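You operate a simulated robot arm through the tools that you are given. There is no shell and no other tool.

You run a simulated robot arm. Do the job below in one go: nothing can be reset, and whatever is moved stays where it is left.

## Task
Home the open printer, then set its two wheels by the pale blue card.
Fine: switch on, dial to HOME, green key once, wait till homed; switch off at the end; the card ends in its holder.

The check looks at the end state, three seconds after you hand in, the way a careful person would. Anything else that was tipped, shoved, dropped, spilled or broken makes it a failure.

## Robot
A 7-joint arm with a two-finger gripper, fixed in place. Base frame: the origin is on the floor under the middle of its stand, x ahead of it, y to its left, z up. Readings come in m, degrees, newtons and seconds.
With the tool pointing down near the work surface it reaches from about 0.34 to 0.72 m from the base axis. Its first joint turns from -66.0 to 66.0 degrees. Payload 2.45 kg.
The tool frame sits at the grasp point between the pads (the TCP): z along the fingers, y along the line on which they close. The tips reach 0.026 m beyond it. The gripper opens to 0.096 m; its body begins 0.069 m behind the TCP.
Orientation is told as [roll, pitch, yaw] about the base's x, y, z axes, in that order, counted from this pose: with the fingers straight down and closing along the base's y, the tool's x points along the base's -x, its y along +y and its z along -z.

## Interface
- The arm moves only by the tool servo_tool. Its argument "plan" is a list that holds one entry, the list of rows, each a list of 7 numbers: the shift along the tool's x, y, z in m, then the turn, a rotation vector about the tool's x, y, z in degrees, then the gripper command, from -1 (fully open) to 1 (shut), values between in proportion. In form: [[[dx, dy, dz, ax, ay, az, grip], ...]]. A call has 1 to 20 rows; each row shifts and turns the commanded pose from where the row before left it, along the tool's axes as they then stand. Rows are played at 5 a second. More than 0.05 m and 8.6 degrees between two rows, or a gripper value outside its range, and nothing of the call is played. A pose out of reach is approached as far as the arm can. The call stops where the force on the tool passes 90 N (or 10 N more than at its start, if that is more) or the arm is blocked; 0.2 s more then pass. The fingers move at their own pace (about 0.05 m/s each) and stop on an object; they squeeze with about 36 N. The grip force told is the motor's: it shows also when the fingers shut on nothing. Time passes only in rows, and 0.2 s behind the last, so rows that do not move let the fingers close. The reply holds the time, the measured pose of the TCP, the force on the tool along the base axes, the opening and the grip force, in the units named above and with some noise, with the torque about the TCP (base axes, N m) and any sound that the robot's microphone picked up.
- Cameras (640 x 400 px; columns grow to the right, rows downward): "scene" is fixed at [0.174, -0.3881, 1.4515]; the picture's right is [0.74, -0.67, 0.00], its down [-0.22, -0.25, -0.94] and it looks along [0.63, 0.70, -0.33] (base axes); focal length 214 px, centre (320, 200). "wrist" rides on the gripper at [0.082, 0.003, -0.098] in the tool frame; the picture's right is [-0.04, 1.00, 0.00], its down [-0.73, -0.03, -0.68] and it looks along [-0.68, -0.03, 0.73] (tool axes); focal length 256 px, centre (320, 200). There is no depth. A picture from a camera that has moved, and an enlarged one, comes with that camera's place and axes in the base frame and with its lens.
- camera(camera): a new picture of that camera. It takes no simulated time.
- close_up(camera, box): a new picture of the part [left, top, right, bottom] of that camera's present view, enlarged. It takes no simulated time.
- close_job(): hands the job in; it is judged then, once.

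Nothing tells you positions but the pictures and the camera data. Unless the task says otherwise, let go and move clear before handing in.

The tools are called after "Emit:" as a command line: name --argument value ..., lists and objects as JSON in quotes. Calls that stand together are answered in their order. servo_tool: Moves the arm, as the interface text tells. Its arguments: {"type":"object","properties":{"plan":{"type":"array","items":{"type":"array","items":{"type":"array","items":{"type":"number"}}}}},"required":["plan"]} The other tools are called the same way: camera (camera) takes a picture; close_up (camera, box) takes an enlarged picture of a part of a camera's view; close_job () hands the job in.

At the start:

```text
time: 0.0
position: [0.4318, -0.1346, 1.3167]
tool_rot: [0.0, 0.0, 0.0]
contact_force: [0.2, -0.1, 0.2]
ft_torque: [0.0, 0.01, -0.03]
finger_gap: 0.0959
grip_force: 0.1
```

scene: 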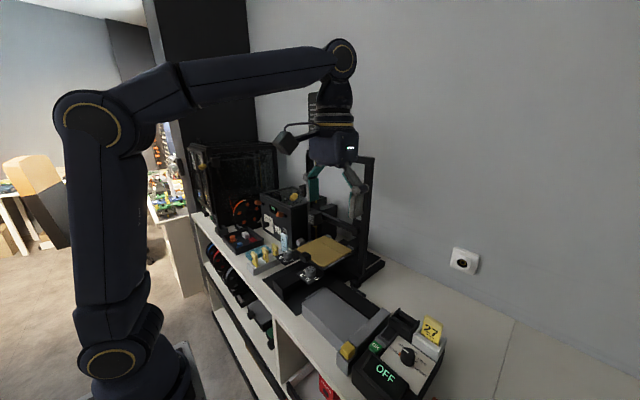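
wrist: 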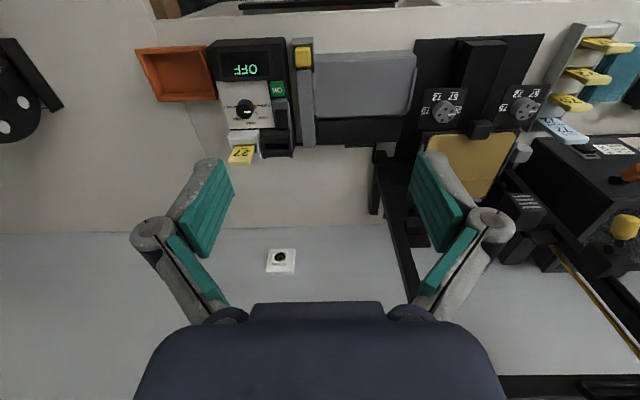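

The scene shows a shelf with an open printer (gold bed), a control box reading OFF with a dial, green OK key and a switch, plus cards in a holder rack. I'll look closer at all of these before moving.

Emit:
close_up --camera "wrist" --box '[130, 20, 330, 170]'

Emit:
close_up --camera "wrist" --box '[400, 10, 640, 170]'

Emit:
close_up --camera "scene" --box '[300, 250, 480, 400]'

Emit:
close_up --camera "scene" --box '[200, 180, 360, 300]'

```text
2.67 times, centred on (230, 95) of wrist
camera zoom: at [0.3515, -0.1303, 1.4154], right [0.04, 1.0, 0.0], down [0.73, -0.03, 0.68], along [0.68, -0.03, -0.73], focal length 683 px, centre (560, 480)
```

zoom: 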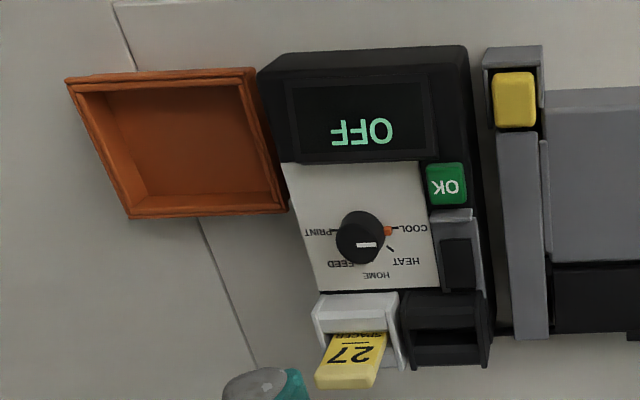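

```text
2.50 times, centred on (520, 90) of wrist
camera zoom: at [0.3515, -0.1303, 1.4154], right [0.04, 1.0, 0.0], down [0.73, -0.03, 0.68], along [0.68, -0.03, -0.73], focal length 640 px, centre (-180, 475)
```

zoom: 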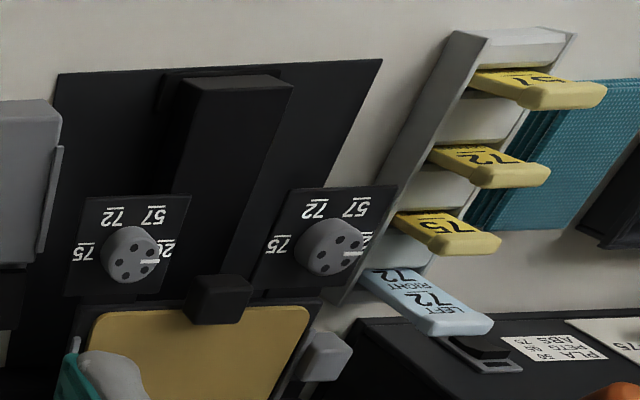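

```text
2.67 times, centred on (390, 325) of scene
camera zoom: at [0.174, -0.3881, 1.4515], right [0.74, -0.67, 0.0], down [-0.22, -0.25, -0.94], along [0.63, 0.7, -0.33], focal length 572 px, centre (133, -133)
```

zoom: 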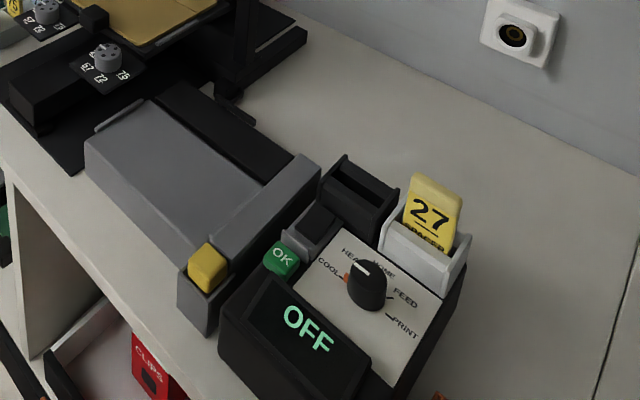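

```text
3.33 times, centred on (280, 240) of scene
camera zoom: at [0.174, -0.3881, 1.4515], right [0.74, -0.67, 0.0], down [-0.22, -0.25, -0.94], along [0.63, 0.7, -0.33], focal length 715 px, centre (453, 67)
```

zoom: 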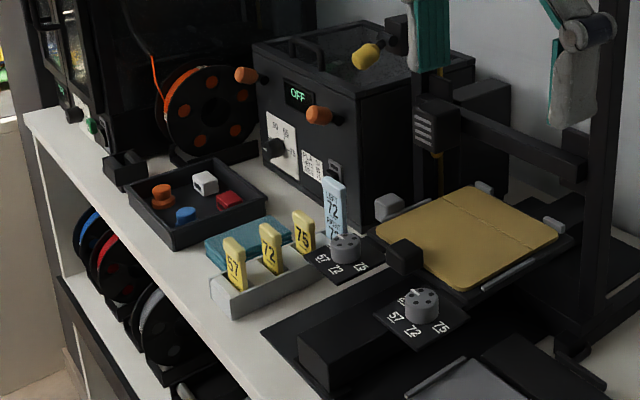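

I see the control box with dial (COOL/HEAT/HOME/FEED/PRINT), the two levelling wheels in front of the gold bed, and the blue card in a slot with its lower number partly hidden. Zooming in more for details.

Emit:
close_up --camera "wrist" --box '[500, 80, 620, 155]'

Emit:
close_up --camera "wrist" --box '[410, 70, 570, 150]'

Emit:
close_up --camera "wrist" --box '[215, 60, 305, 165]'

Emit:
close_up --camera "scene" --box '[250, 210, 330, 280]'

Emit:
close_up --camera "scene" --box '[350, 310, 450, 400]'

```text
5.33 times, centred on (560, 118) of wrist
camera zoom: at [0.3515, -0.1303, 1.4154], right [0.04, 1.0, 0.0], down [0.73, -0.03, 0.68], along [0.68, -0.03, -0.73], focal length 1365 px, centre (-960, 640)
```

zoom: 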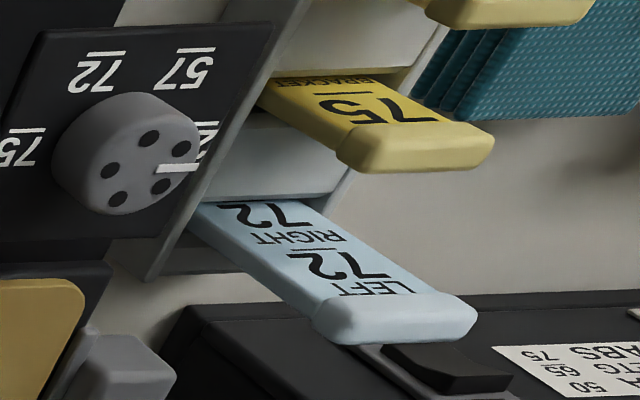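

```text
4.00 times, centred on (490, 110) of wrist
camera zoom: at [0.3515, -0.1303, 1.4154], right [0.04, 1.0, 0.0], down [0.73, -0.03, 0.68], along [0.68, -0.03, -0.73], focal length 1024 px, centre (-360, 560)
```

zoom: 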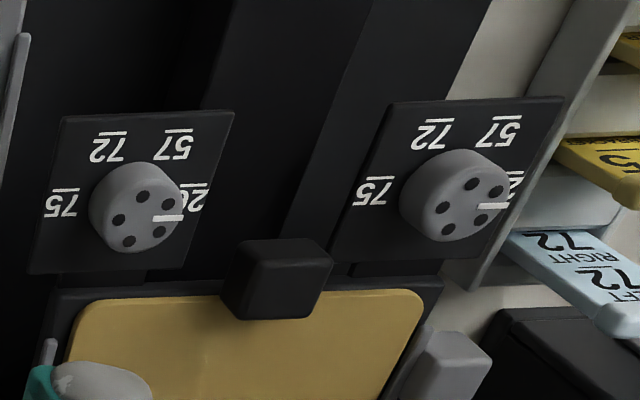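

```text
3.81 times, centred on (260, 112) of wrist
camera zoom: at [0.3515, -0.1303, 1.4154], right [0.04, 1.0, 0.0], down [0.73, -0.03, 0.68], along [0.68, -0.03, -0.73], focal length 975 px, centre (549, 533)
```

zoom: 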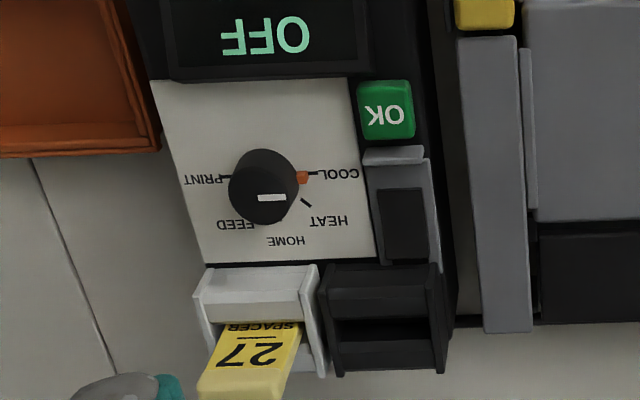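

```text
5.71 times, centred on (290, 245) of scene
camera zoom: at [0.174, -0.3881, 1.4515], right [0.74, -0.67, 0.0], down [-0.22, -0.25, -0.94], along [0.63, 0.7, -0.33], focal length 1226 px, centre (491, -57)
```

zoom: 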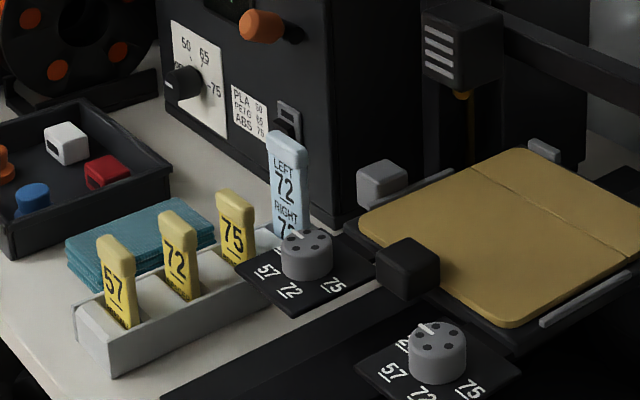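

```text
4.44 times, centred on (400, 355) of scene
camera zoom: at [0.174, -0.3881, 1.4515], right [0.74, -0.67, 0.0], down [-0.22, -0.25, -0.94], along [0.63, 0.7, -0.33], focal length 953 px, centre (-36, -489)
```

zoom: 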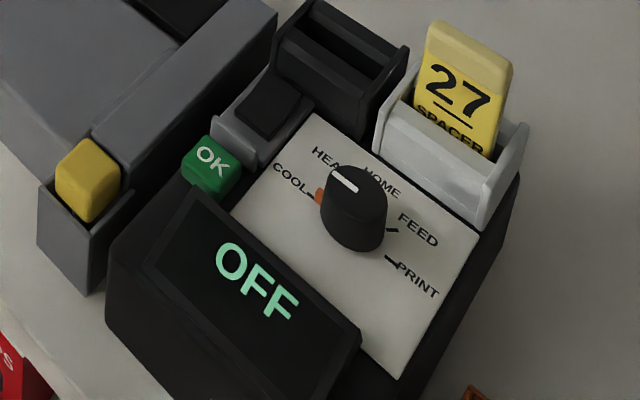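

The controls box sits around x≈0.5–0.6, y≈-0.25, tops at z≈0.97. The card seems to read LEFT 72, RIGHT 7?; I'll move the wrist camera over the control box first for a better look.

Emit:
servo_tool --plan '[[[0.006, -0.021, 0.036, 0, 0, 0, -1], [0.006, -0.021, 0.036, 0, 0, 0, -1], [0.006, -0.021, 0.036, 0, 0, 0, -1], [0.006, -0.021, 0.036, 0, 0, 0, -1], [0.006, -0.021, 0.036, 0, 0, 0, -1], [0, 0, 0, 0, 0, 0, -1]]]'

Emit:
camera --camera "wrist"

Emit:
camera --camera "scene"

```text
time: 1.4
position: [0.4018, -0.2392, 1.1376]
tool_rot: [-0.1, 0.0, 0.0]
contact_force: [0.0, 0.7, -0.1]
ft_torque: [0.01, 0.03, 0.01]
finger_gap: 0.0959
grip_force: 0.0
```

```text
taken
camera wrist: at [0.3198, -0.2363, 1.2346], right [0.04, 1.0, 0.0], down [0.73, -0.03, 0.68], along [0.68, -0.03, -0.73], focal length 256 px, centre (320, 200)
```

wrist: 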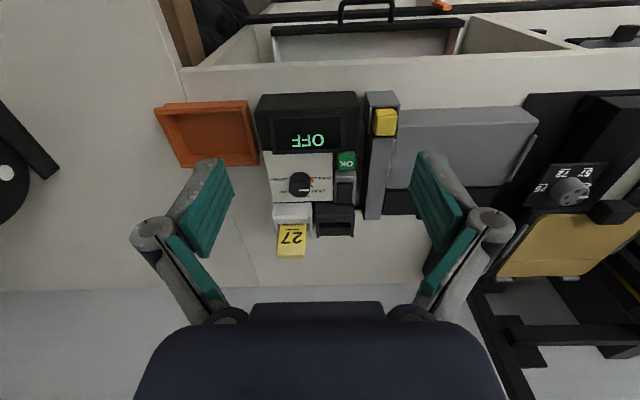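

```text
taken
```

scene: 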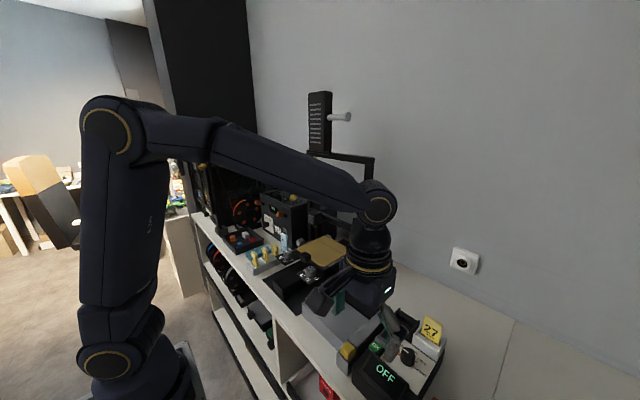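

Emit:
close_up --camera "wrist" --box '[240, 80, 400, 180]'

Emit:
close_up --camera "wrist" --box '[260, 145, 370, 265]'

Emit:
close_up --camera "scene" --box '[350, 310, 450, 400]'

```text
4.00 times, centred on (320, 130) of wrist
camera zoom: at [0.3198, -0.2363, 1.2346], right [0.04, 1.0, 0.0], down [0.73, -0.03, 0.68], along [0.68, -0.03, -0.73], focal length 1024 px, centre (320, 480)
```

zoom: 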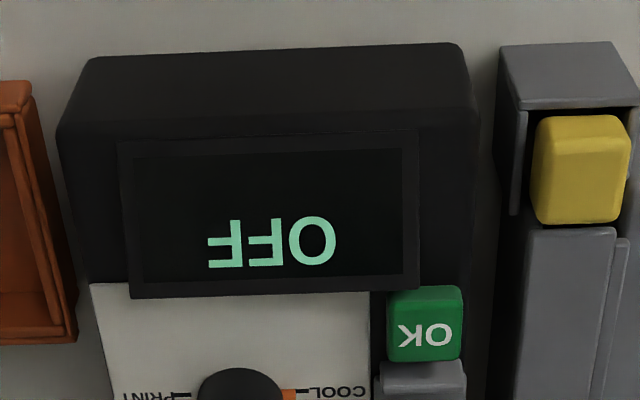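

```text
3.33 times, centred on (315, 205) of wrist
camera zoom: at [0.3198, -0.2363, 1.2346], right [0.04, 1.0, 0.0], down [0.73, -0.03, 0.68], along [0.68, -0.03, -0.73], focal length 853 px, centre (337, 183)
```

zoom: 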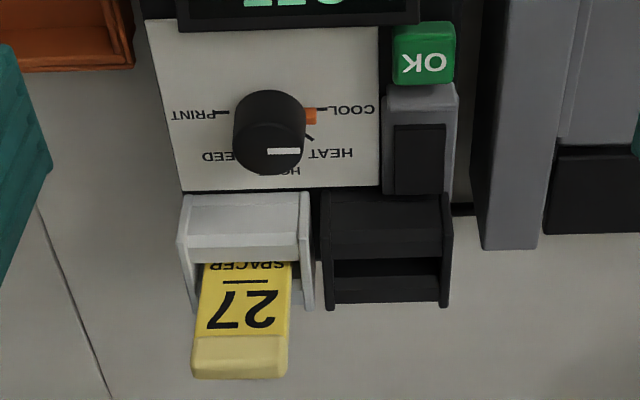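

```text
4.44 times, centred on (400, 355) of scene
camera zoom: at [0.174, -0.3881, 1.4515], right [0.74, -0.67, 0.0], down [-0.22, -0.25, -0.94], along [0.63, 0.7, -0.33], focal length 953 px, centre (-36, -489)
```

zoom: 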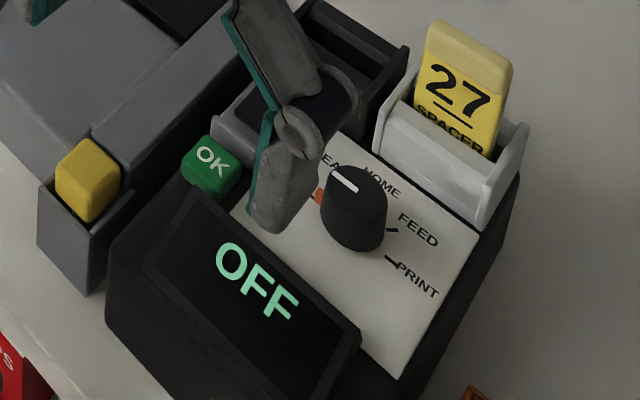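

The dial pointer is at COOL (toward +y); HOME is toward +x. Panel top is about z≈0.955, knob top ≈0.979 at about (0.539,-0.273). I'll move in closer to inspect the rocker switch.

Emit:
servo_tool --plan '[[[-0.025, 0.006, 0.02, 0, 0, 0, -1], [-0.025, 0.006, 0.02, 0, 0, 0, -1], [-0.025, 0.006, 0.02, 0, 0, 0, -1], [-0.023, 0.006, 0.018, 0, 0, 0, -1], [0, 0, 0, 0, 0, 0, -1]]]'

Emit:
camera --camera "wrist"

Emit:
close_up --camera "wrist" --box '[230, 100, 390, 200]'

Emit:
close_up --camera "scene" --box '[340, 300, 460, 400]'

```text
time: 2.6
position: [0.5013, -0.2137, 1.0588]
tool_rot: [0.0, 0.0, 0.0]
contact_force: [0.0, 0.5, 0.3]
ft_torque: [-0.02, 0.02, -0.02]
finger_gap: 0.0958
grip_force: 0.1
```

```text
taken
camera wrist: at [0.4201, -0.2107, 1.1561], right [0.04, 1.0, 0.0], down [0.73, -0.03, 0.68], along [0.68, -0.03, -0.73], focal length 256 px, centre (320, 200)
```

wrist: 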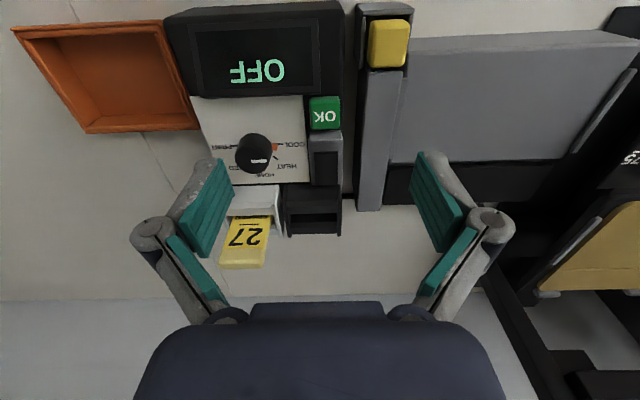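

```text
4.00 times, centred on (310, 150) of wrist
camera zoom: at [0.4201, -0.2107, 1.1561], right [0.04, 1.0, 0.0], down [0.73, -0.03, 0.68], along [0.68, -0.03, -0.73], focal length 1024 px, centre (360, 400)
```

zoom: 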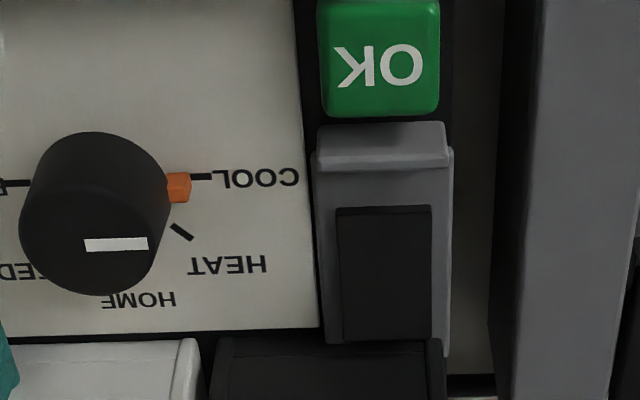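

```text
4.00 times, centred on (400, 350) of scene
camera zoom: at [0.1741, -0.3881, 1.4515], right [0.74, -0.67, 0.0], down [-0.22, -0.25, -0.94], along [0.63, 0.7, -0.33], focal length 858 px, centre (0, -400)
```

zoom: 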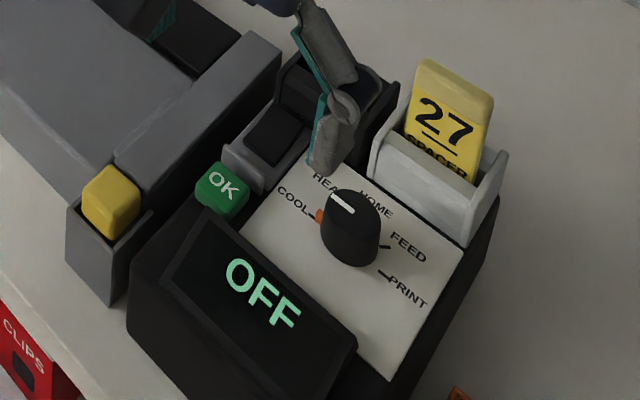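

Emit:
close_up --camera "wrist" --box '[295, 125, 359, 165]'

Emit:
close_up --camera "wrist" --box '[280, 165, 360, 240]'

Emit:
close_up --camera "scene" --box '[370, 310, 420, 355]'

```text
10.00 times, centred on (327, 145) of wrist
camera zoom: at [0.4201, -0.2107, 1.1561], right [0.04, 1.0, 0.0], down [0.73, -0.03, 0.68], along [0.68, -0.03, -0.73], focal length 2560 px, centre (250, 750)
```

zoom: 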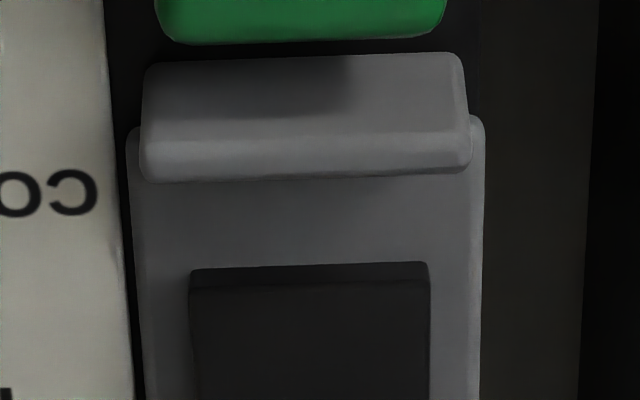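

```text
5.33 times, centred on (320, 202) of wrist
camera zoom: at [0.4201, -0.2107, 1.1561], right [0.04, 1.0, 0.0], down [0.73, -0.03, 0.68], along [0.68, -0.03, -0.73], focal length 1365 px, centre (320, 187)
```

zoom: 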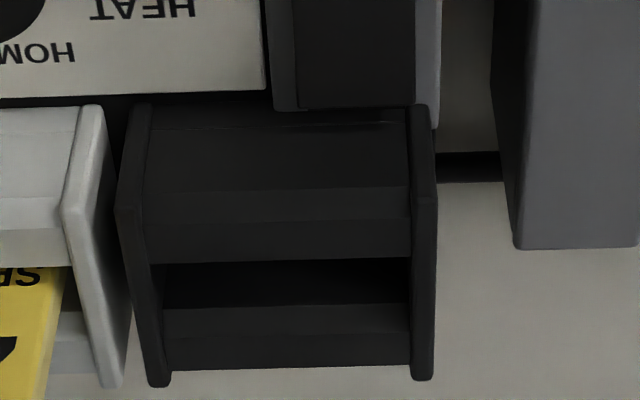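

```text
8.89 times, centred on (395, 332) of scene
camera zoom: at [0.1741, -0.3881, 1.4515], right [0.74, -0.67, 0.0], down [-0.22, -0.25, -0.94], along [0.63, 0.7, -0.33], focal length 1906 px, centre (-347, -978)
```

zoom: 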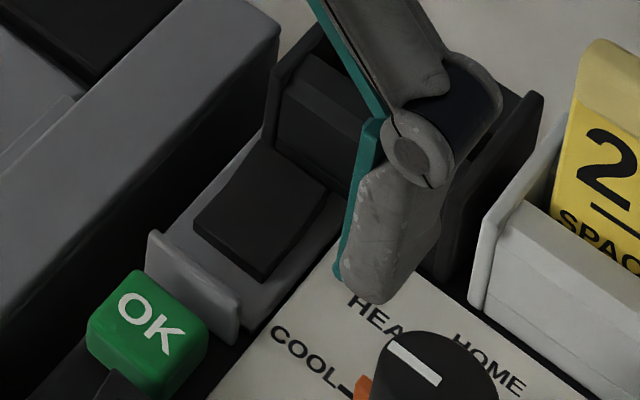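

The rocker sits in a grey frame with a raised lip between it and the green key; its near (−x) end looks raised. I'll close the fingers here to see how big the closed tip is.

Emit:
servo_tool --plan '[[[0, 0, 0, 0, 0, 0, 1], [0, 0, 0, 0, 0, 0, 1], [0, 0, 0, 0, 0, 0, 1], [0, 0, 0, 0, 0, 0, 1], [0, 0, 0, 0, 0, 0, 1], [0, 0, 0, 0, 0, 0, 1], [0, 0, 0, 0, 0, 0, 1]]]'

Emit:
camera --camera "wrist"

Emit:
close_up --camera "scene" --box '[340, 270, 460, 390]'

Emit:
close_up --camera "scene" --box '[370, 310, 420, 355]'

```text
time: 4.2
position: [0.5006, -0.2157, 1.059]
tool_rot: [0.0, -0.1, 0.0]
contact_force: [-0.5, 0.5, 0.7]
ft_torque: [0.02, 0.02, -0.01]
finger_gap: 0.0
grip_force: 28.9
```

```text
taken
camera wrist: at [0.4198, -0.2109, 1.1563], right [0.04, 1.0, 0.0], down [0.73, -0.03, 0.68], along [0.68, -0.03, -0.73], focal length 256 px, centre (320, 200)
```

wrist: 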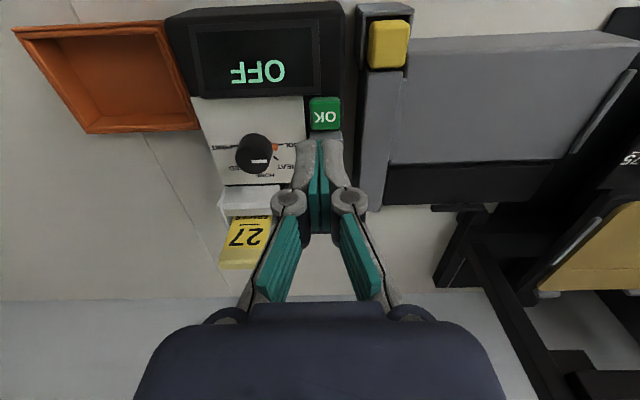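

```text
3.33 times, centred on (400, 330) of scene
camera zoom: at [0.174, -0.3881, 1.4515], right [0.74, -0.67, 0.0], down [-0.22, -0.25, -0.94], along [0.63, 0.7, -0.33], focal length 715 px, centre (53, -233)
```

zoom: 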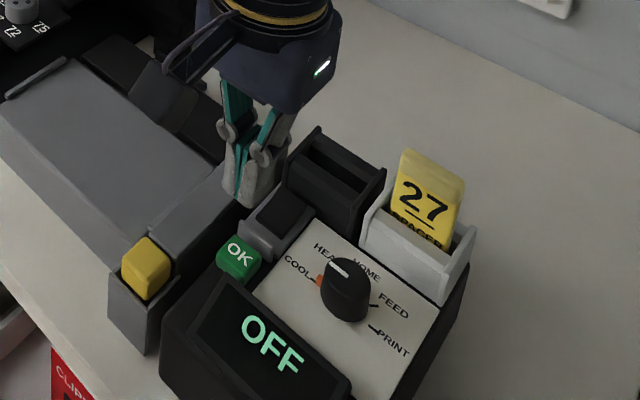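

```text
8.89 times, centred on (395, 332) of scene
camera zoom: at [0.174, -0.3881, 1.4515], right [0.74, -0.67, 0.0], down [-0.22, -0.25, -0.94], along [0.63, 0.7, -0.33], focal length 1906 px, centre (-347, -978)
```

zoom: 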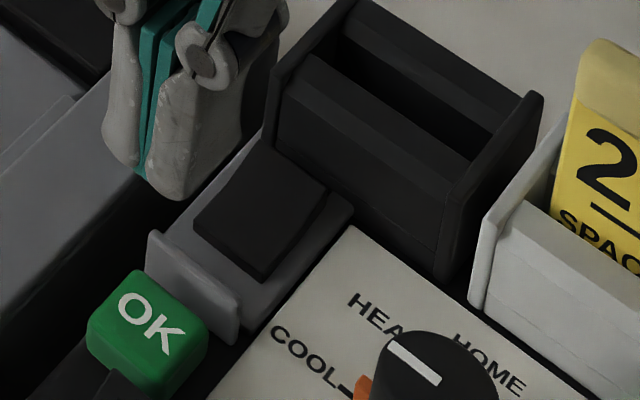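

The closed tip is about 2×2 cm, small enough for the rocker's near end at about (0.557, −0.211). Moving above it, then down to hover.

Emit:
servo_tool --plan '[[[-0.03, 0.002, 0, 0, 0, 0, 1], [-0.027, 0.002, 0, 0, 0, 0, 1], [0, 0, 0.02, 0, 0, 0, 1], [0, 0, 0.02, 0, 0, 0, 1], [0, 0, 0.015, 0, 0, 0, 1], [0, 0, 0, 0, 0, 0, 1]]]'

Emit:
camera --camera "wrist"

Emit:
close_up --camera "wrist" --box '[260, 80, 380, 180]'

Emit:
close_up --camera "scene" --box '[350, 300, 430, 370]'

```text
time: 5.6
position: [0.5582, -0.2109, 1.0049]
tool_rot: [0.0, 0.0, 0.0]
contact_force: [0.0, -1.3, -0.1]
ft_torque: [0.04, 0.03, 0.01]
finger_gap: 0.0
grip_force: 28.3
```

```text
taken
camera wrist: at [0.4774, -0.2077, 1.1026], right [0.04, 1.0, 0.0], down [0.73, -0.03, 0.68], along [0.68, -0.03, -0.73], focal length 256 px, centre (320, 200)
```

wrist: 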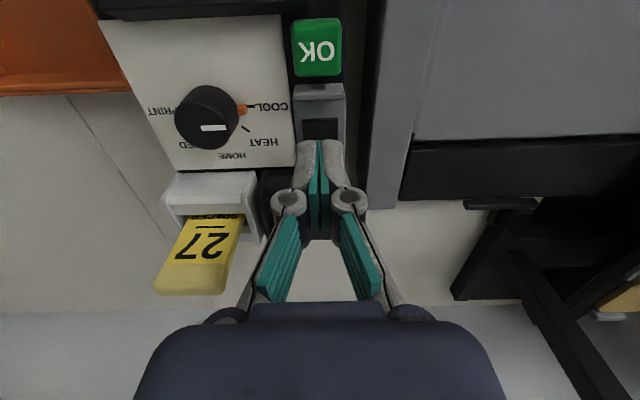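

```text
4.00 times, centred on (320, 130) of wrist
camera zoom: at [0.4774, -0.2077, 1.1026], right [0.04, 1.0, 0.0], down [0.73, -0.03, 0.68], along [0.68, -0.03, -0.73], focal length 1024 px, centre (320, 480)
```

zoom: 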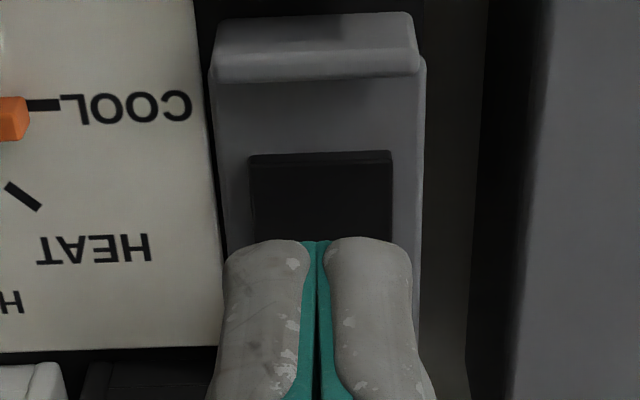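

```text
5.71 times, centred on (390, 335) of scene
camera zoom: at [0.174, -0.3881, 1.4515], right [0.74, -0.67, 0.0], down [-0.22, -0.25, -0.94], along [0.63, 0.7, -0.33], focal length 1226 px, centre (-80, -571)
```

zoom: 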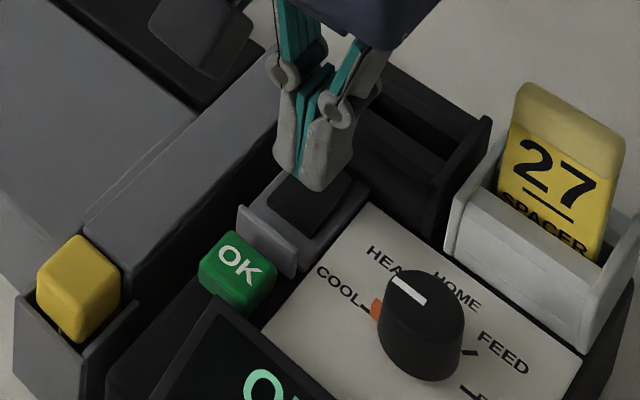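

The tip is right above the rocker; I'll shift back 4 mm toward the raised end and descend in small steps watching the force.

Emit:
servo_tool --plan '[[[0.004, 0, 0, 0, 0, 0, 1], [0, 0, 0.008, 0, 0, 0, 1], [0, 0, 0.006, 0, 0, 0, 1], [0, 0, 0.002, 0, 0, 0, 1], [0, 0, 0.0, 0, 0, 0, 1]]]'

Emit:
close_up --camera "wrist" --box '[260, 80, 380, 180]'

Emit:
close_up --camera "scene" --box '[350, 300, 430, 370]'

```text
time: 6.8
position: [0.5533, -0.2119, 0.9874]
tool_rot: [0.0, 0.1, 0.0]
contact_force: [-0.3, -0.2, -0.3]
ft_torque: [-0.01, 0.0, 0.02]
finger_gap: 0.0
grip_force: 28.3
```

```text
4.00 times, centred on (320, 130) of wrist
camera zoom: at [0.4728, -0.2067, 1.0866], right [0.04, 1.0, 0.0], down [0.73, -0.03, 0.68], along [0.68, -0.03, -0.73], focal length 1024 px, centre (320, 480)
```

zoom: 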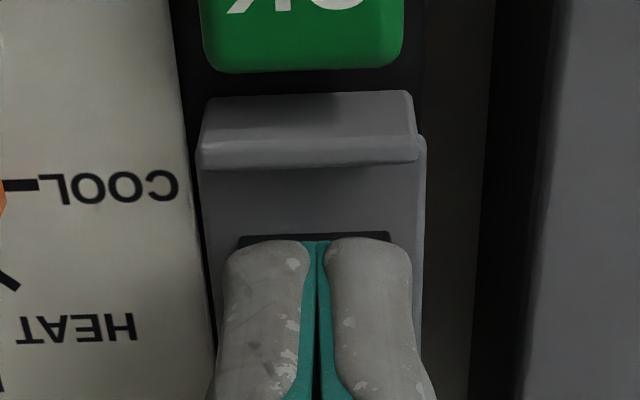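

```text
5.71 times, centred on (390, 335) of scene
camera zoom: at [0.174, -0.3881, 1.4515], right [0.74, -0.67, 0.0], down [-0.22, -0.25, -0.94], along [0.63, 0.7, -0.33], focal length 1226 px, centre (-80, -571)
```

zoom: 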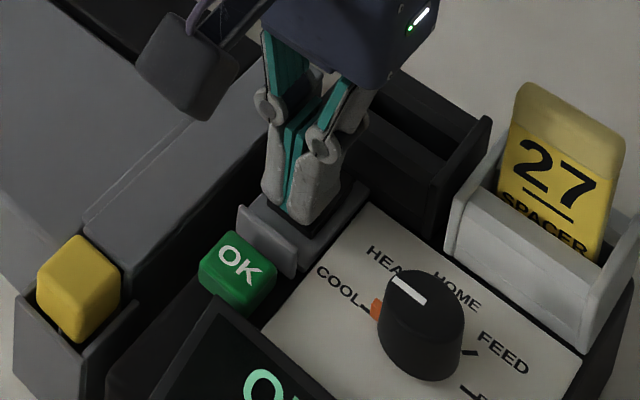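

Emit:
servo_tool --plan '[[[0, 0, 0.002, 0, 0, 0, 1], [0, 0, 0.002, 0, 0, 0, 1], [0, 0, 0, 0, 0, 0, 1]]]'

```text
time: 7.6
position: [0.5538, -0.2106, 0.9861]
tool_rot: [0.0, 0.0, 0.0]
contact_force: [2.2, 1.8, 6.6]
ft_torque: [0.04, -0.14, 0.07]
finger_gap: 0.0059
grip_force: 28.5
```

Emit:
servo_tool --plan '[[[0, 0, 0.002, 0, 0, 0, 1], [0, 0, 0, 0, 0, 0, 1]]]'

Emit:
camera --camera "wrist"

Emit:
close_up --camera "scene" --box '[350, 300, 430, 370]'

```text
time: 8.2
position: [0.5541, -0.2102, 0.9861]
tool_rot: [-0.2, -0.4, 0.0]
contact_force: [-6.2, 7.4, 39.9]
ft_torque: [0.15, -0.18, 0.06]
finger_gap: 0.006
grip_force: 27.9
```

```text
taken
camera wrist: at [0.4725, -0.2068, 1.083], right [0.04, 1.0, 0.0], down [0.73, -0.03, 0.68], along [0.68, -0.03, -0.73], focal length 256 px, centre (320, 200)
```

wrist: 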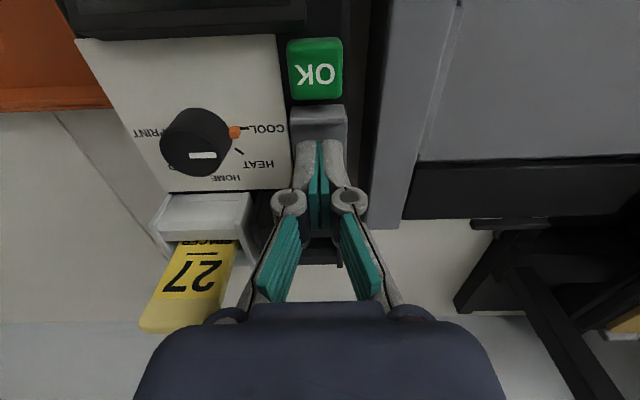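

```text
5.71 times, centred on (390, 335) of scene
camera zoom: at [0.1731, -0.3876, 1.4517], right [0.74, -0.67, 0.0], down [-0.22, -0.25, -0.94], along [0.63, 0.7, -0.33], focal length 1226 px, centre (-80, -571)
```

zoom: 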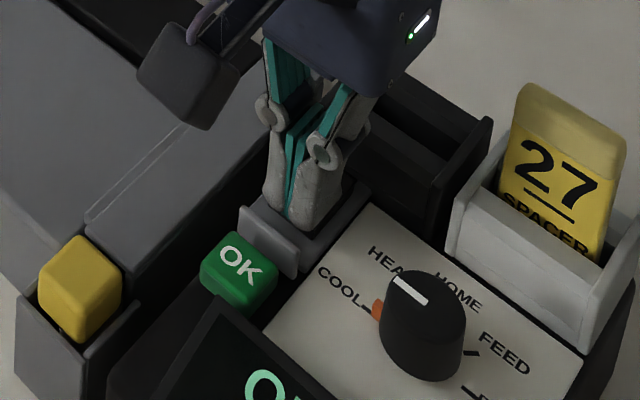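

The force rose to 40 N without the rocker moving, so that end may not be the one to press. I'll back off and look again.

Emit:
servo_tool --plan '[[[0, 0, -0.006, 0, 0, 0, 1], [0, 0, -0.02, 0, 0, 0, 1], [0, 0, -0.03, 0, 0, 0, 1], [0.04, 0, -0.02, 0, 0, 0, 1], [0.04, 0, 0, 0, 0, 0, 1], [0, 0, 0, 0, 0, 0, 1]]]'

Emit:
camera --camera "wrist"

Emit:
close_up --camera "scene" --box '[350, 300, 430, 370]'

Emit:
close_up --camera "scene" --box '[370, 310, 410, 345]'

```text
time: 9.6
position: [0.4707, -0.2124, 1.0575]
tool_rot: [0.0, -0.1, 0.0]
contact_force: [-1.1, 0.7, -0.6]
ft_torque: [0.01, -0.01, -0.04]
finger_gap: 0.0
grip_force: 28.8
```

```text
taken
camera wrist: at [0.3901, -0.2082, 1.1552], right [0.04, 1.0, 0.0], down [0.73, -0.03, 0.68], along [0.68, -0.03, -0.73], focal length 256 px, centre (320, 200)
```

wrist: 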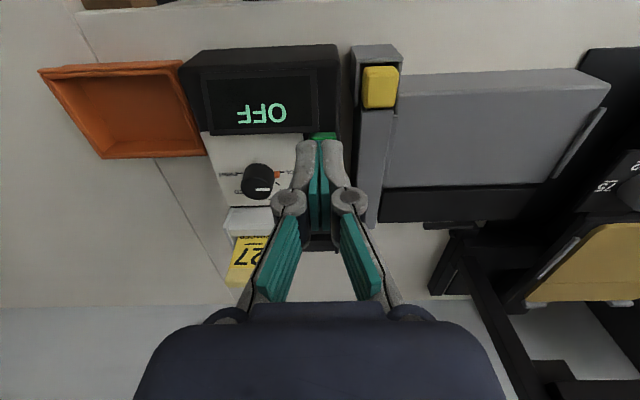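

```text
5.71 times, centred on (390, 335) of scene
camera zoom: at [0.174, -0.3881, 1.4515], right [0.74, -0.67, 0.0], down [-0.22, -0.25, -0.94], along [0.63, 0.7, -0.33], focal length 1226 px, centre (-80, -571)
```

zoom: 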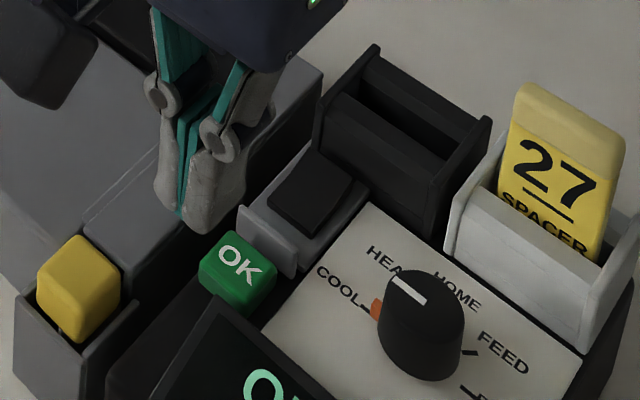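

```text
11.43 times, centred on (390, 328) of scene
camera zoom: at [0.174, -0.3881, 1.4515], right [0.74, -0.67, 0.0], down [-0.22, -0.25, -0.94], along [0.63, 0.7, -0.33], focal length 2451 px, centre (-480, -1257)
```

zoom: 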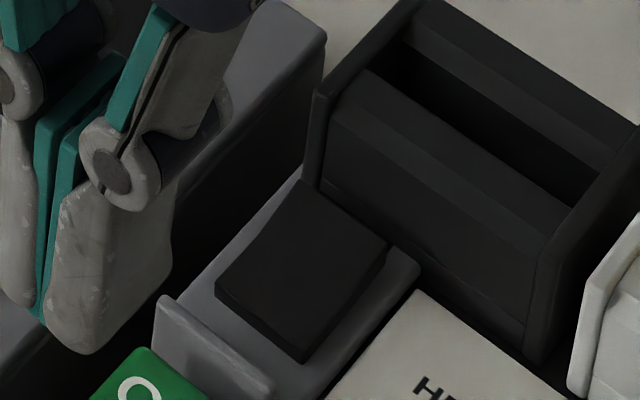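

Emit:
close_up --camera "scene" --box '[376, 320, 400, 335]'

Emit:
servo_tool --plan '[[[0, -0.05, 0, 0, 0, 0, 1], [0, -0.03, 0, 0, 0, 0, 1], [0, 0, 0, 0, 0, 0, 1]]]'

Emit:
close_up --camera "wrist" --box '[330, 120, 450, 220]'

Emit:
close_up --camera "scene" --box '[370, 310, 410, 345]'

```text
16.00 times, centred on (388, 328) of scene
camera zoom: at [0.174, -0.3881, 1.4515], right [0.74, -0.67, 0.0], down [-0.22, -0.25, -0.94], along [0.63, 0.7, -0.33], focal length 3432 px, centre (-768, -1840)
```

zoom: 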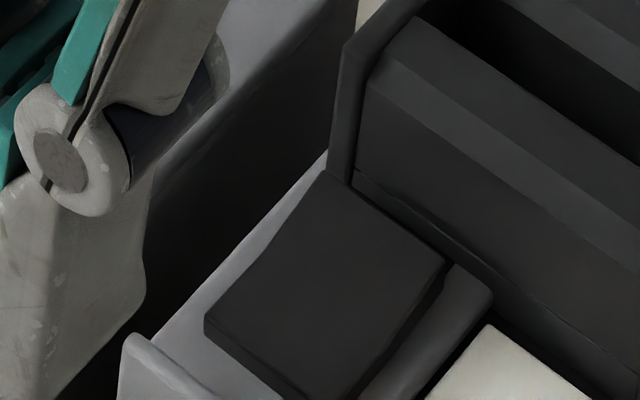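

```text
time: 10.4
position: [0.4719, -0.2899, 1.0573]
tool_rot: [0.0, 0.0, 0.0]
contact_force: [-0.3, -1.2, 1.2]
ft_torque: [0.01, 0.0, 0.01]
finger_gap: 0.0001
grip_force: 28.5
```

```text
4.00 times, centred on (390, 170) of wrist
camera zoom: at [0.3915, -0.2862, 1.1569], right [0.04, 1.0, 0.0], down [0.73, -0.03, 0.68], along [0.68, -0.03, -0.73], focal length 1024 px, centre (40, 320)
```

zoom: 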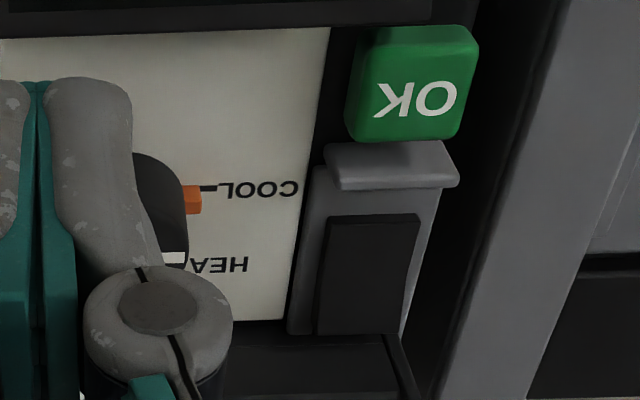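

```text
11.43 times, centred on (390, 328) of scene
camera zoom: at [0.174, -0.3881, 1.4515], right [0.74, -0.67, 0.0], down [-0.22, -0.25, -0.94], along [0.63, 0.7, -0.33], focal length 2451 px, centre (-480, -1257)
```

zoom: 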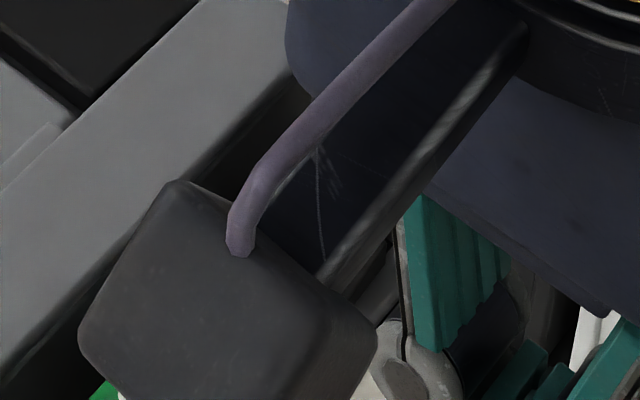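

The console top slopes up away from me by about 8°, so a vertical finger touched only near the rocker's pivot. I'll lean the tool ~16° so the finger's near edge presses the raised near end instead.

Emit:
servo_tool --plan '[[[0, 0, 0, 0, -8, 0, 1], [0, 0, 0, 0, -8, 0, 1], [-0.0258, 0.0265, 0.0074, 0, 0, 0, 1], [-0.0258, 0.0265, 0.0074, 0, 0, 0, 1], [-0.0258, 0.0265, 0.0074, 0, 0, 0, 1], [0.0048, 0, 0.0168, 0, 0, 0, 1], [0.0048, 0, 0.0168, 0, 0, 0, 1], [0, 0, 0, 0, 0, 0, 1]]]'

Emit:
camera --camera "wrist"

Emit:
close_up --camera "scene" --box '[350, 300, 430, 370]'

```text
time: 12.2
position: [0.5521, -0.2123, 1.0205]
tool_rot: [0.0, -16.0, 0.0]
contact_force: [-0.2, 0.4, 0.2]
ft_torque: [0.0, -0.03, 0.0]
finger_gap: 0.0
grip_force: 28.4
```

```text
taken
camera wrist: at [0.4489, -0.2082, 1.0938], right [0.04, 1.0, 0.01], down [0.52, -0.03, 0.85], along [0.85, -0.03, -0.52], focal length 256 px, centre (320, 200)
```

wrist: 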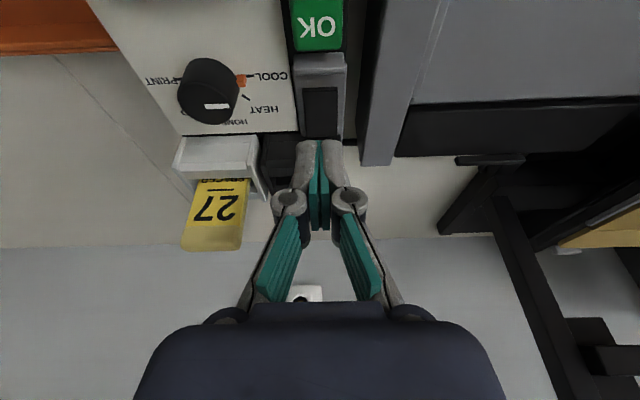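

```text
5.71 times, centred on (390, 335) of scene
camera zoom: at [0.174, -0.3881, 1.4515], right [0.74, -0.67, 0.0], down [-0.22, -0.25, -0.94], along [0.63, 0.7, -0.33], focal length 1226 px, centre (-80, -571)
```

zoom: 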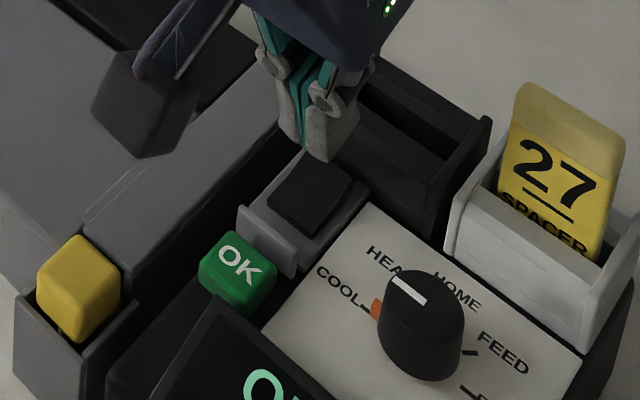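

Emit:
close_up --camera "wrist" --box '[285, 45, 365, 145]'

Emit:
close_up --camera "scene" --box '[372, 315, 408, 345]'

```text
4.00 times, centred on (325, 95) of wrist
camera zoom: at [0.4489, -0.2082, 1.0938], right [0.04, 1.0, 0.01], down [0.52, -0.03, 0.85], along [0.85, -0.03, -0.52], focal length 1024 px, centre (300, 620)
```

zoom: 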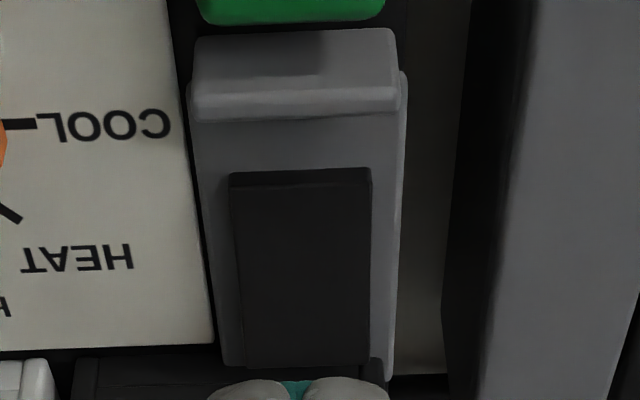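

```text
13.33 times, centred on (390, 330) of scene
camera zoom: at [0.174, -0.3881, 1.4515], right [0.74, -0.67, 0.0], down [-0.22, -0.25, -0.94], along [0.63, 0.7, -0.33], focal length 2860 px, centre (-613, -1533)
```

zoom: 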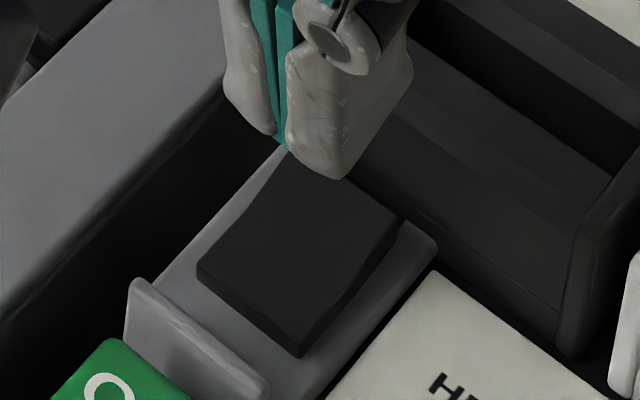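

Emit:
servo_tool --plan '[[[0.00276, 0, 0.00961, 0, 0, 0, 1], [0.00276, 0, 0.00961, 0, 0, 0, 1], [0.00276, 0, 0.00961, 0, 0, 0, 1], [0.00055, 0, 0.00192, 0, 0, 0, 1], [0, 0, 0, 0, 0, 0, 1]]]'

Emit:
close_up --camera "wrist" --box '[270, 80, 370, 180]'

Emit:
close_up --camera "scene" --box '[372, 315, 408, 345]'

```text
time: 13.4
position: [0.5536, -0.2114, 0.9908]
tool_rot: [0.0, -16.0, -0.1]
contact_force: [-0.1, 0.2, 1.3]
ft_torque: [0.0, 0.01, 0.01]
finger_gap: 0.0
grip_force: 28.2
```

```text
4.00 times, centred on (320, 130) of wrist
camera zoom: at [0.4484, -0.2083, 1.0629], right [0.04, 1.0, 0.01], down [0.52, -0.03, 0.85], along [0.85, -0.03, -0.52], focal length 1024 px, centre (320, 480)
```

zoom: 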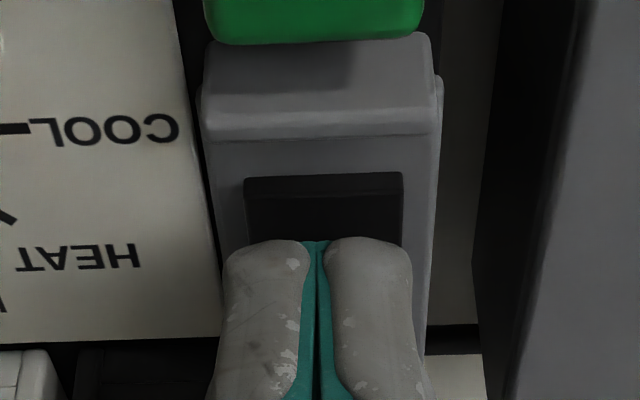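

```text
13.33 times, centred on (390, 330) of scene
camera zoom: at [0.174, -0.3881, 1.4515], right [0.74, -0.67, 0.0], down [-0.22, -0.25, -0.94], along [0.63, 0.7, -0.33], focal length 2860 px, centre (-613, -1533)
```

zoom: 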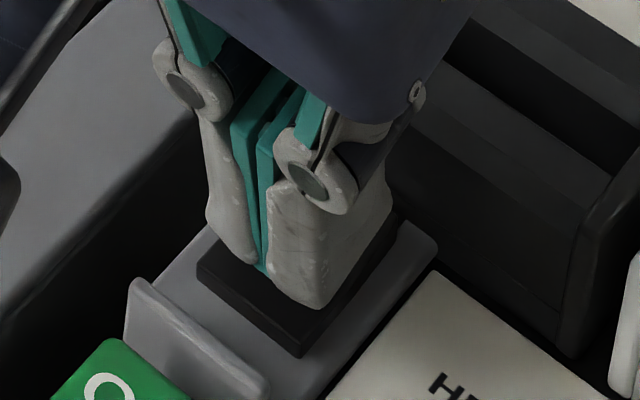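

Emit:
servo_tool --plan '[[[0.0034, 0, 0.0, 0, 0, 0, 1], [0.00055, 0, 0.00192, 0, 0, 0, 1], [0.00055, 0, 0.00192, 0, 0, 0, 1], [0, 0, 0, 0, 0, 0, 1]]]'

Emit:
close_up --camera "wrist" --box '[270, 80, 370, 180]'

```text
time: 14.4
position: [0.5512, -0.2112, 0.9852]
tool_rot: [0.0, -15.9, 0.1]
contact_force: [-0.2, 0.0, -0.1]
ft_torque: [0.02, 0.0, -0.03]
finger_gap: 0.0
grip_force: 28.7
```

```text
4.00 times, centred on (320, 130) of wrist
camera zoom: at [0.4455, -0.2073, 1.0579], right [0.04, 1.0, 0.01], down [0.52, -0.03, 0.85], along [0.85, -0.03, -0.52], focal length 1024 px, centre (320, 480)
```

zoom: 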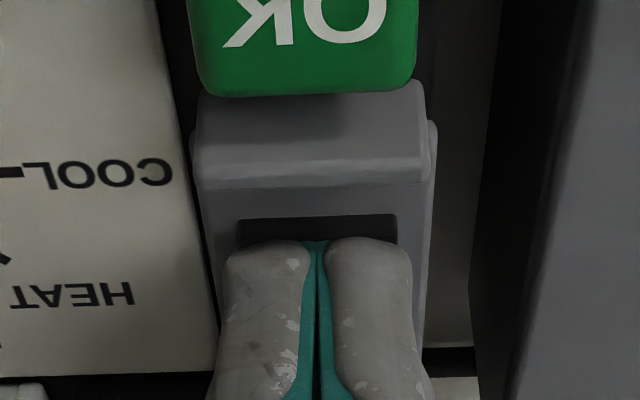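

Emit:
servo_tool --plan '[[[0.00055, 0, 0.00192, 0, 0, 0, 1], [0, 0, 0, 0, 0, 0, 1]]]'

Emit:
servo_tool --plan '[[[0.00055, 0, 0.00192, 0, 0, 0, 1], [0, 0, 0, 0, 0, 0, 1]]]'

```text
time: 15.0
position: [0.5502, -0.2122, 0.9856]
tool_rot: [0.0, -16.1, 0.1]
contact_force: [-9.5, 7.6, 23.4]
ft_torque: [0.2, 0.39, -0.01]
finger_gap: 0.0059
grip_force: 28.7
```

```text
time: 15.6
position: [0.5499, -0.211, 0.9851]
tool_rot: [-0.1, -16.2, 0.0]
contact_force: [-17.2, 11.9, 48.1]
ft_torque: [0.32, 0.67, -0.05]
finger_gap: 0.0059
grip_force: 27.6
```

The near end is solid under ~48 N, so it must be the already-pressed end; the far end should be the one to push. I'll lift off, check the display, straighten the tool and press the far half.

Emit:
servo_tool --plan '[[[-0.0022, 0, -0.00769, 0, 0, 0, 1], [-0.0055, 0, -0.0192, 0, 0, 0, 1], [-0.0055, 0, -0.0192, 0, 0, 0, 1], [0, 0, 0, 0, 8, 0, 1], [0, 0, 0, 0, 8, 0, 1], [0, 0, 0, 0, 0, 0, 1]]]'

Emit:
camera --camera "wrist"

Emit:
camera --camera "scene"

Emit:
close_up --camera "scene" --box '[350, 300, 430, 370]'

```text
time: 17.0
position: [0.5495, -0.2108, 1.0306]
tool_rot: [0.0, 0.1, 0.0]
contact_force: [0.2, 0.1, -0.4]
ft_torque: [0.03, 0.04, 0.03]
finger_gap: 0.0
grip_force: 28.8
```

```text
taken
camera wrist: at [0.469, -0.2071, 1.1288], right [0.04, 1.0, 0.0], down [0.73, -0.03, 0.68], along [0.68, -0.03, -0.74], focal length 256 px, centre (320, 200)
```

wrist: 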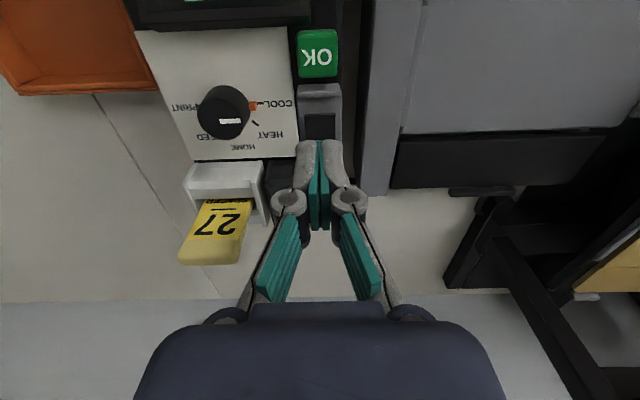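

```text
taken
```

scene: 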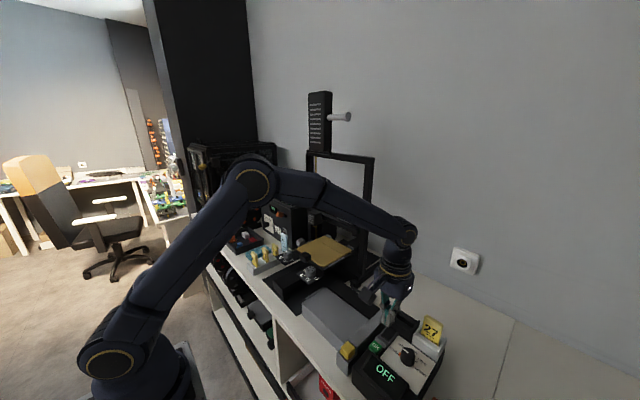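

```text
5.71 times, centred on (390, 335) of scene
camera zoom: at [0.174, -0.3881, 1.4515], right [0.74, -0.67, 0.0], down [-0.22, -0.25, -0.94], along [0.63, 0.7, -0.33], focal length 1226 px, centre (-80, -571)
```

zoom: 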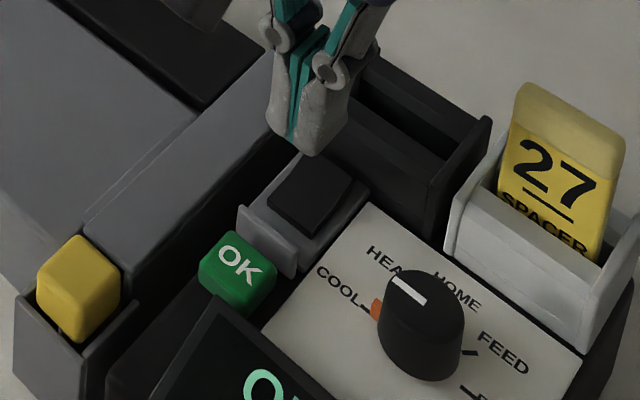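

Emit:
servo_tool --plan '[[[-0.0185, 0, 0, 0, 0, 0, 1], [0, 0, 0.015, 0, 0, 0, 1], [0, 0, 0.015, 0, 0, 0, 1], [0, 0, 0.004, 0, 0, 0, 1], [0, 0, 0, 0, 0, 0, 1]]]'

Emit:
camera --camera "wrist"

Emit:
close_up --camera "scene" --box '[360, 300, 420, 350]'

```text
time: 18.2
position: [0.5682, -0.2107, 0.9947]
tool_rot: [0.0, 0.1, 0.0]
contact_force: [0.7, 0.5, -0.1]
ft_torque: [-0.01, 0.0, 0.0]
finger_gap: 0.0001
grip_force: 28.1
```

```text
taken
camera wrist: at [0.4879, -0.2076, 1.0939], right [0.04, 1.0, 0.0], down [0.73, -0.03, 0.68], along [0.68, -0.03, -0.73], focal length 256 px, centre (320, 200)
```

wrist: 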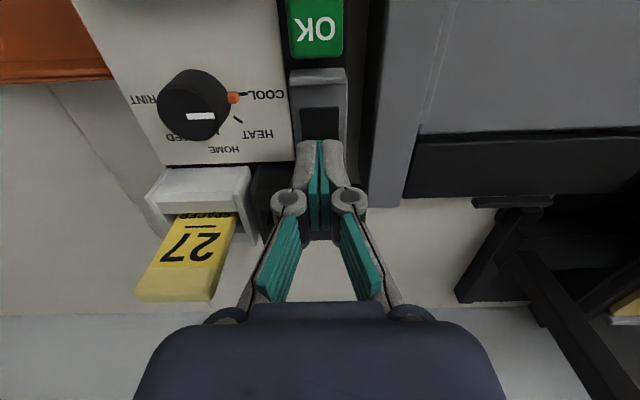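

```text
8.00 times, centred on (390, 325) of scene
camera zoom: at [0.174, -0.3881, 1.4515], right [0.74, -0.67, 0.0], down [-0.22, -0.25, -0.94], along [0.63, 0.7, -0.33], focal length 1716 px, centre (-240, -800)
```

zoom: 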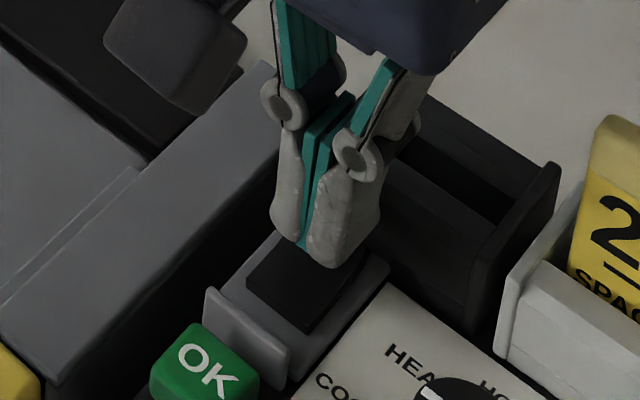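

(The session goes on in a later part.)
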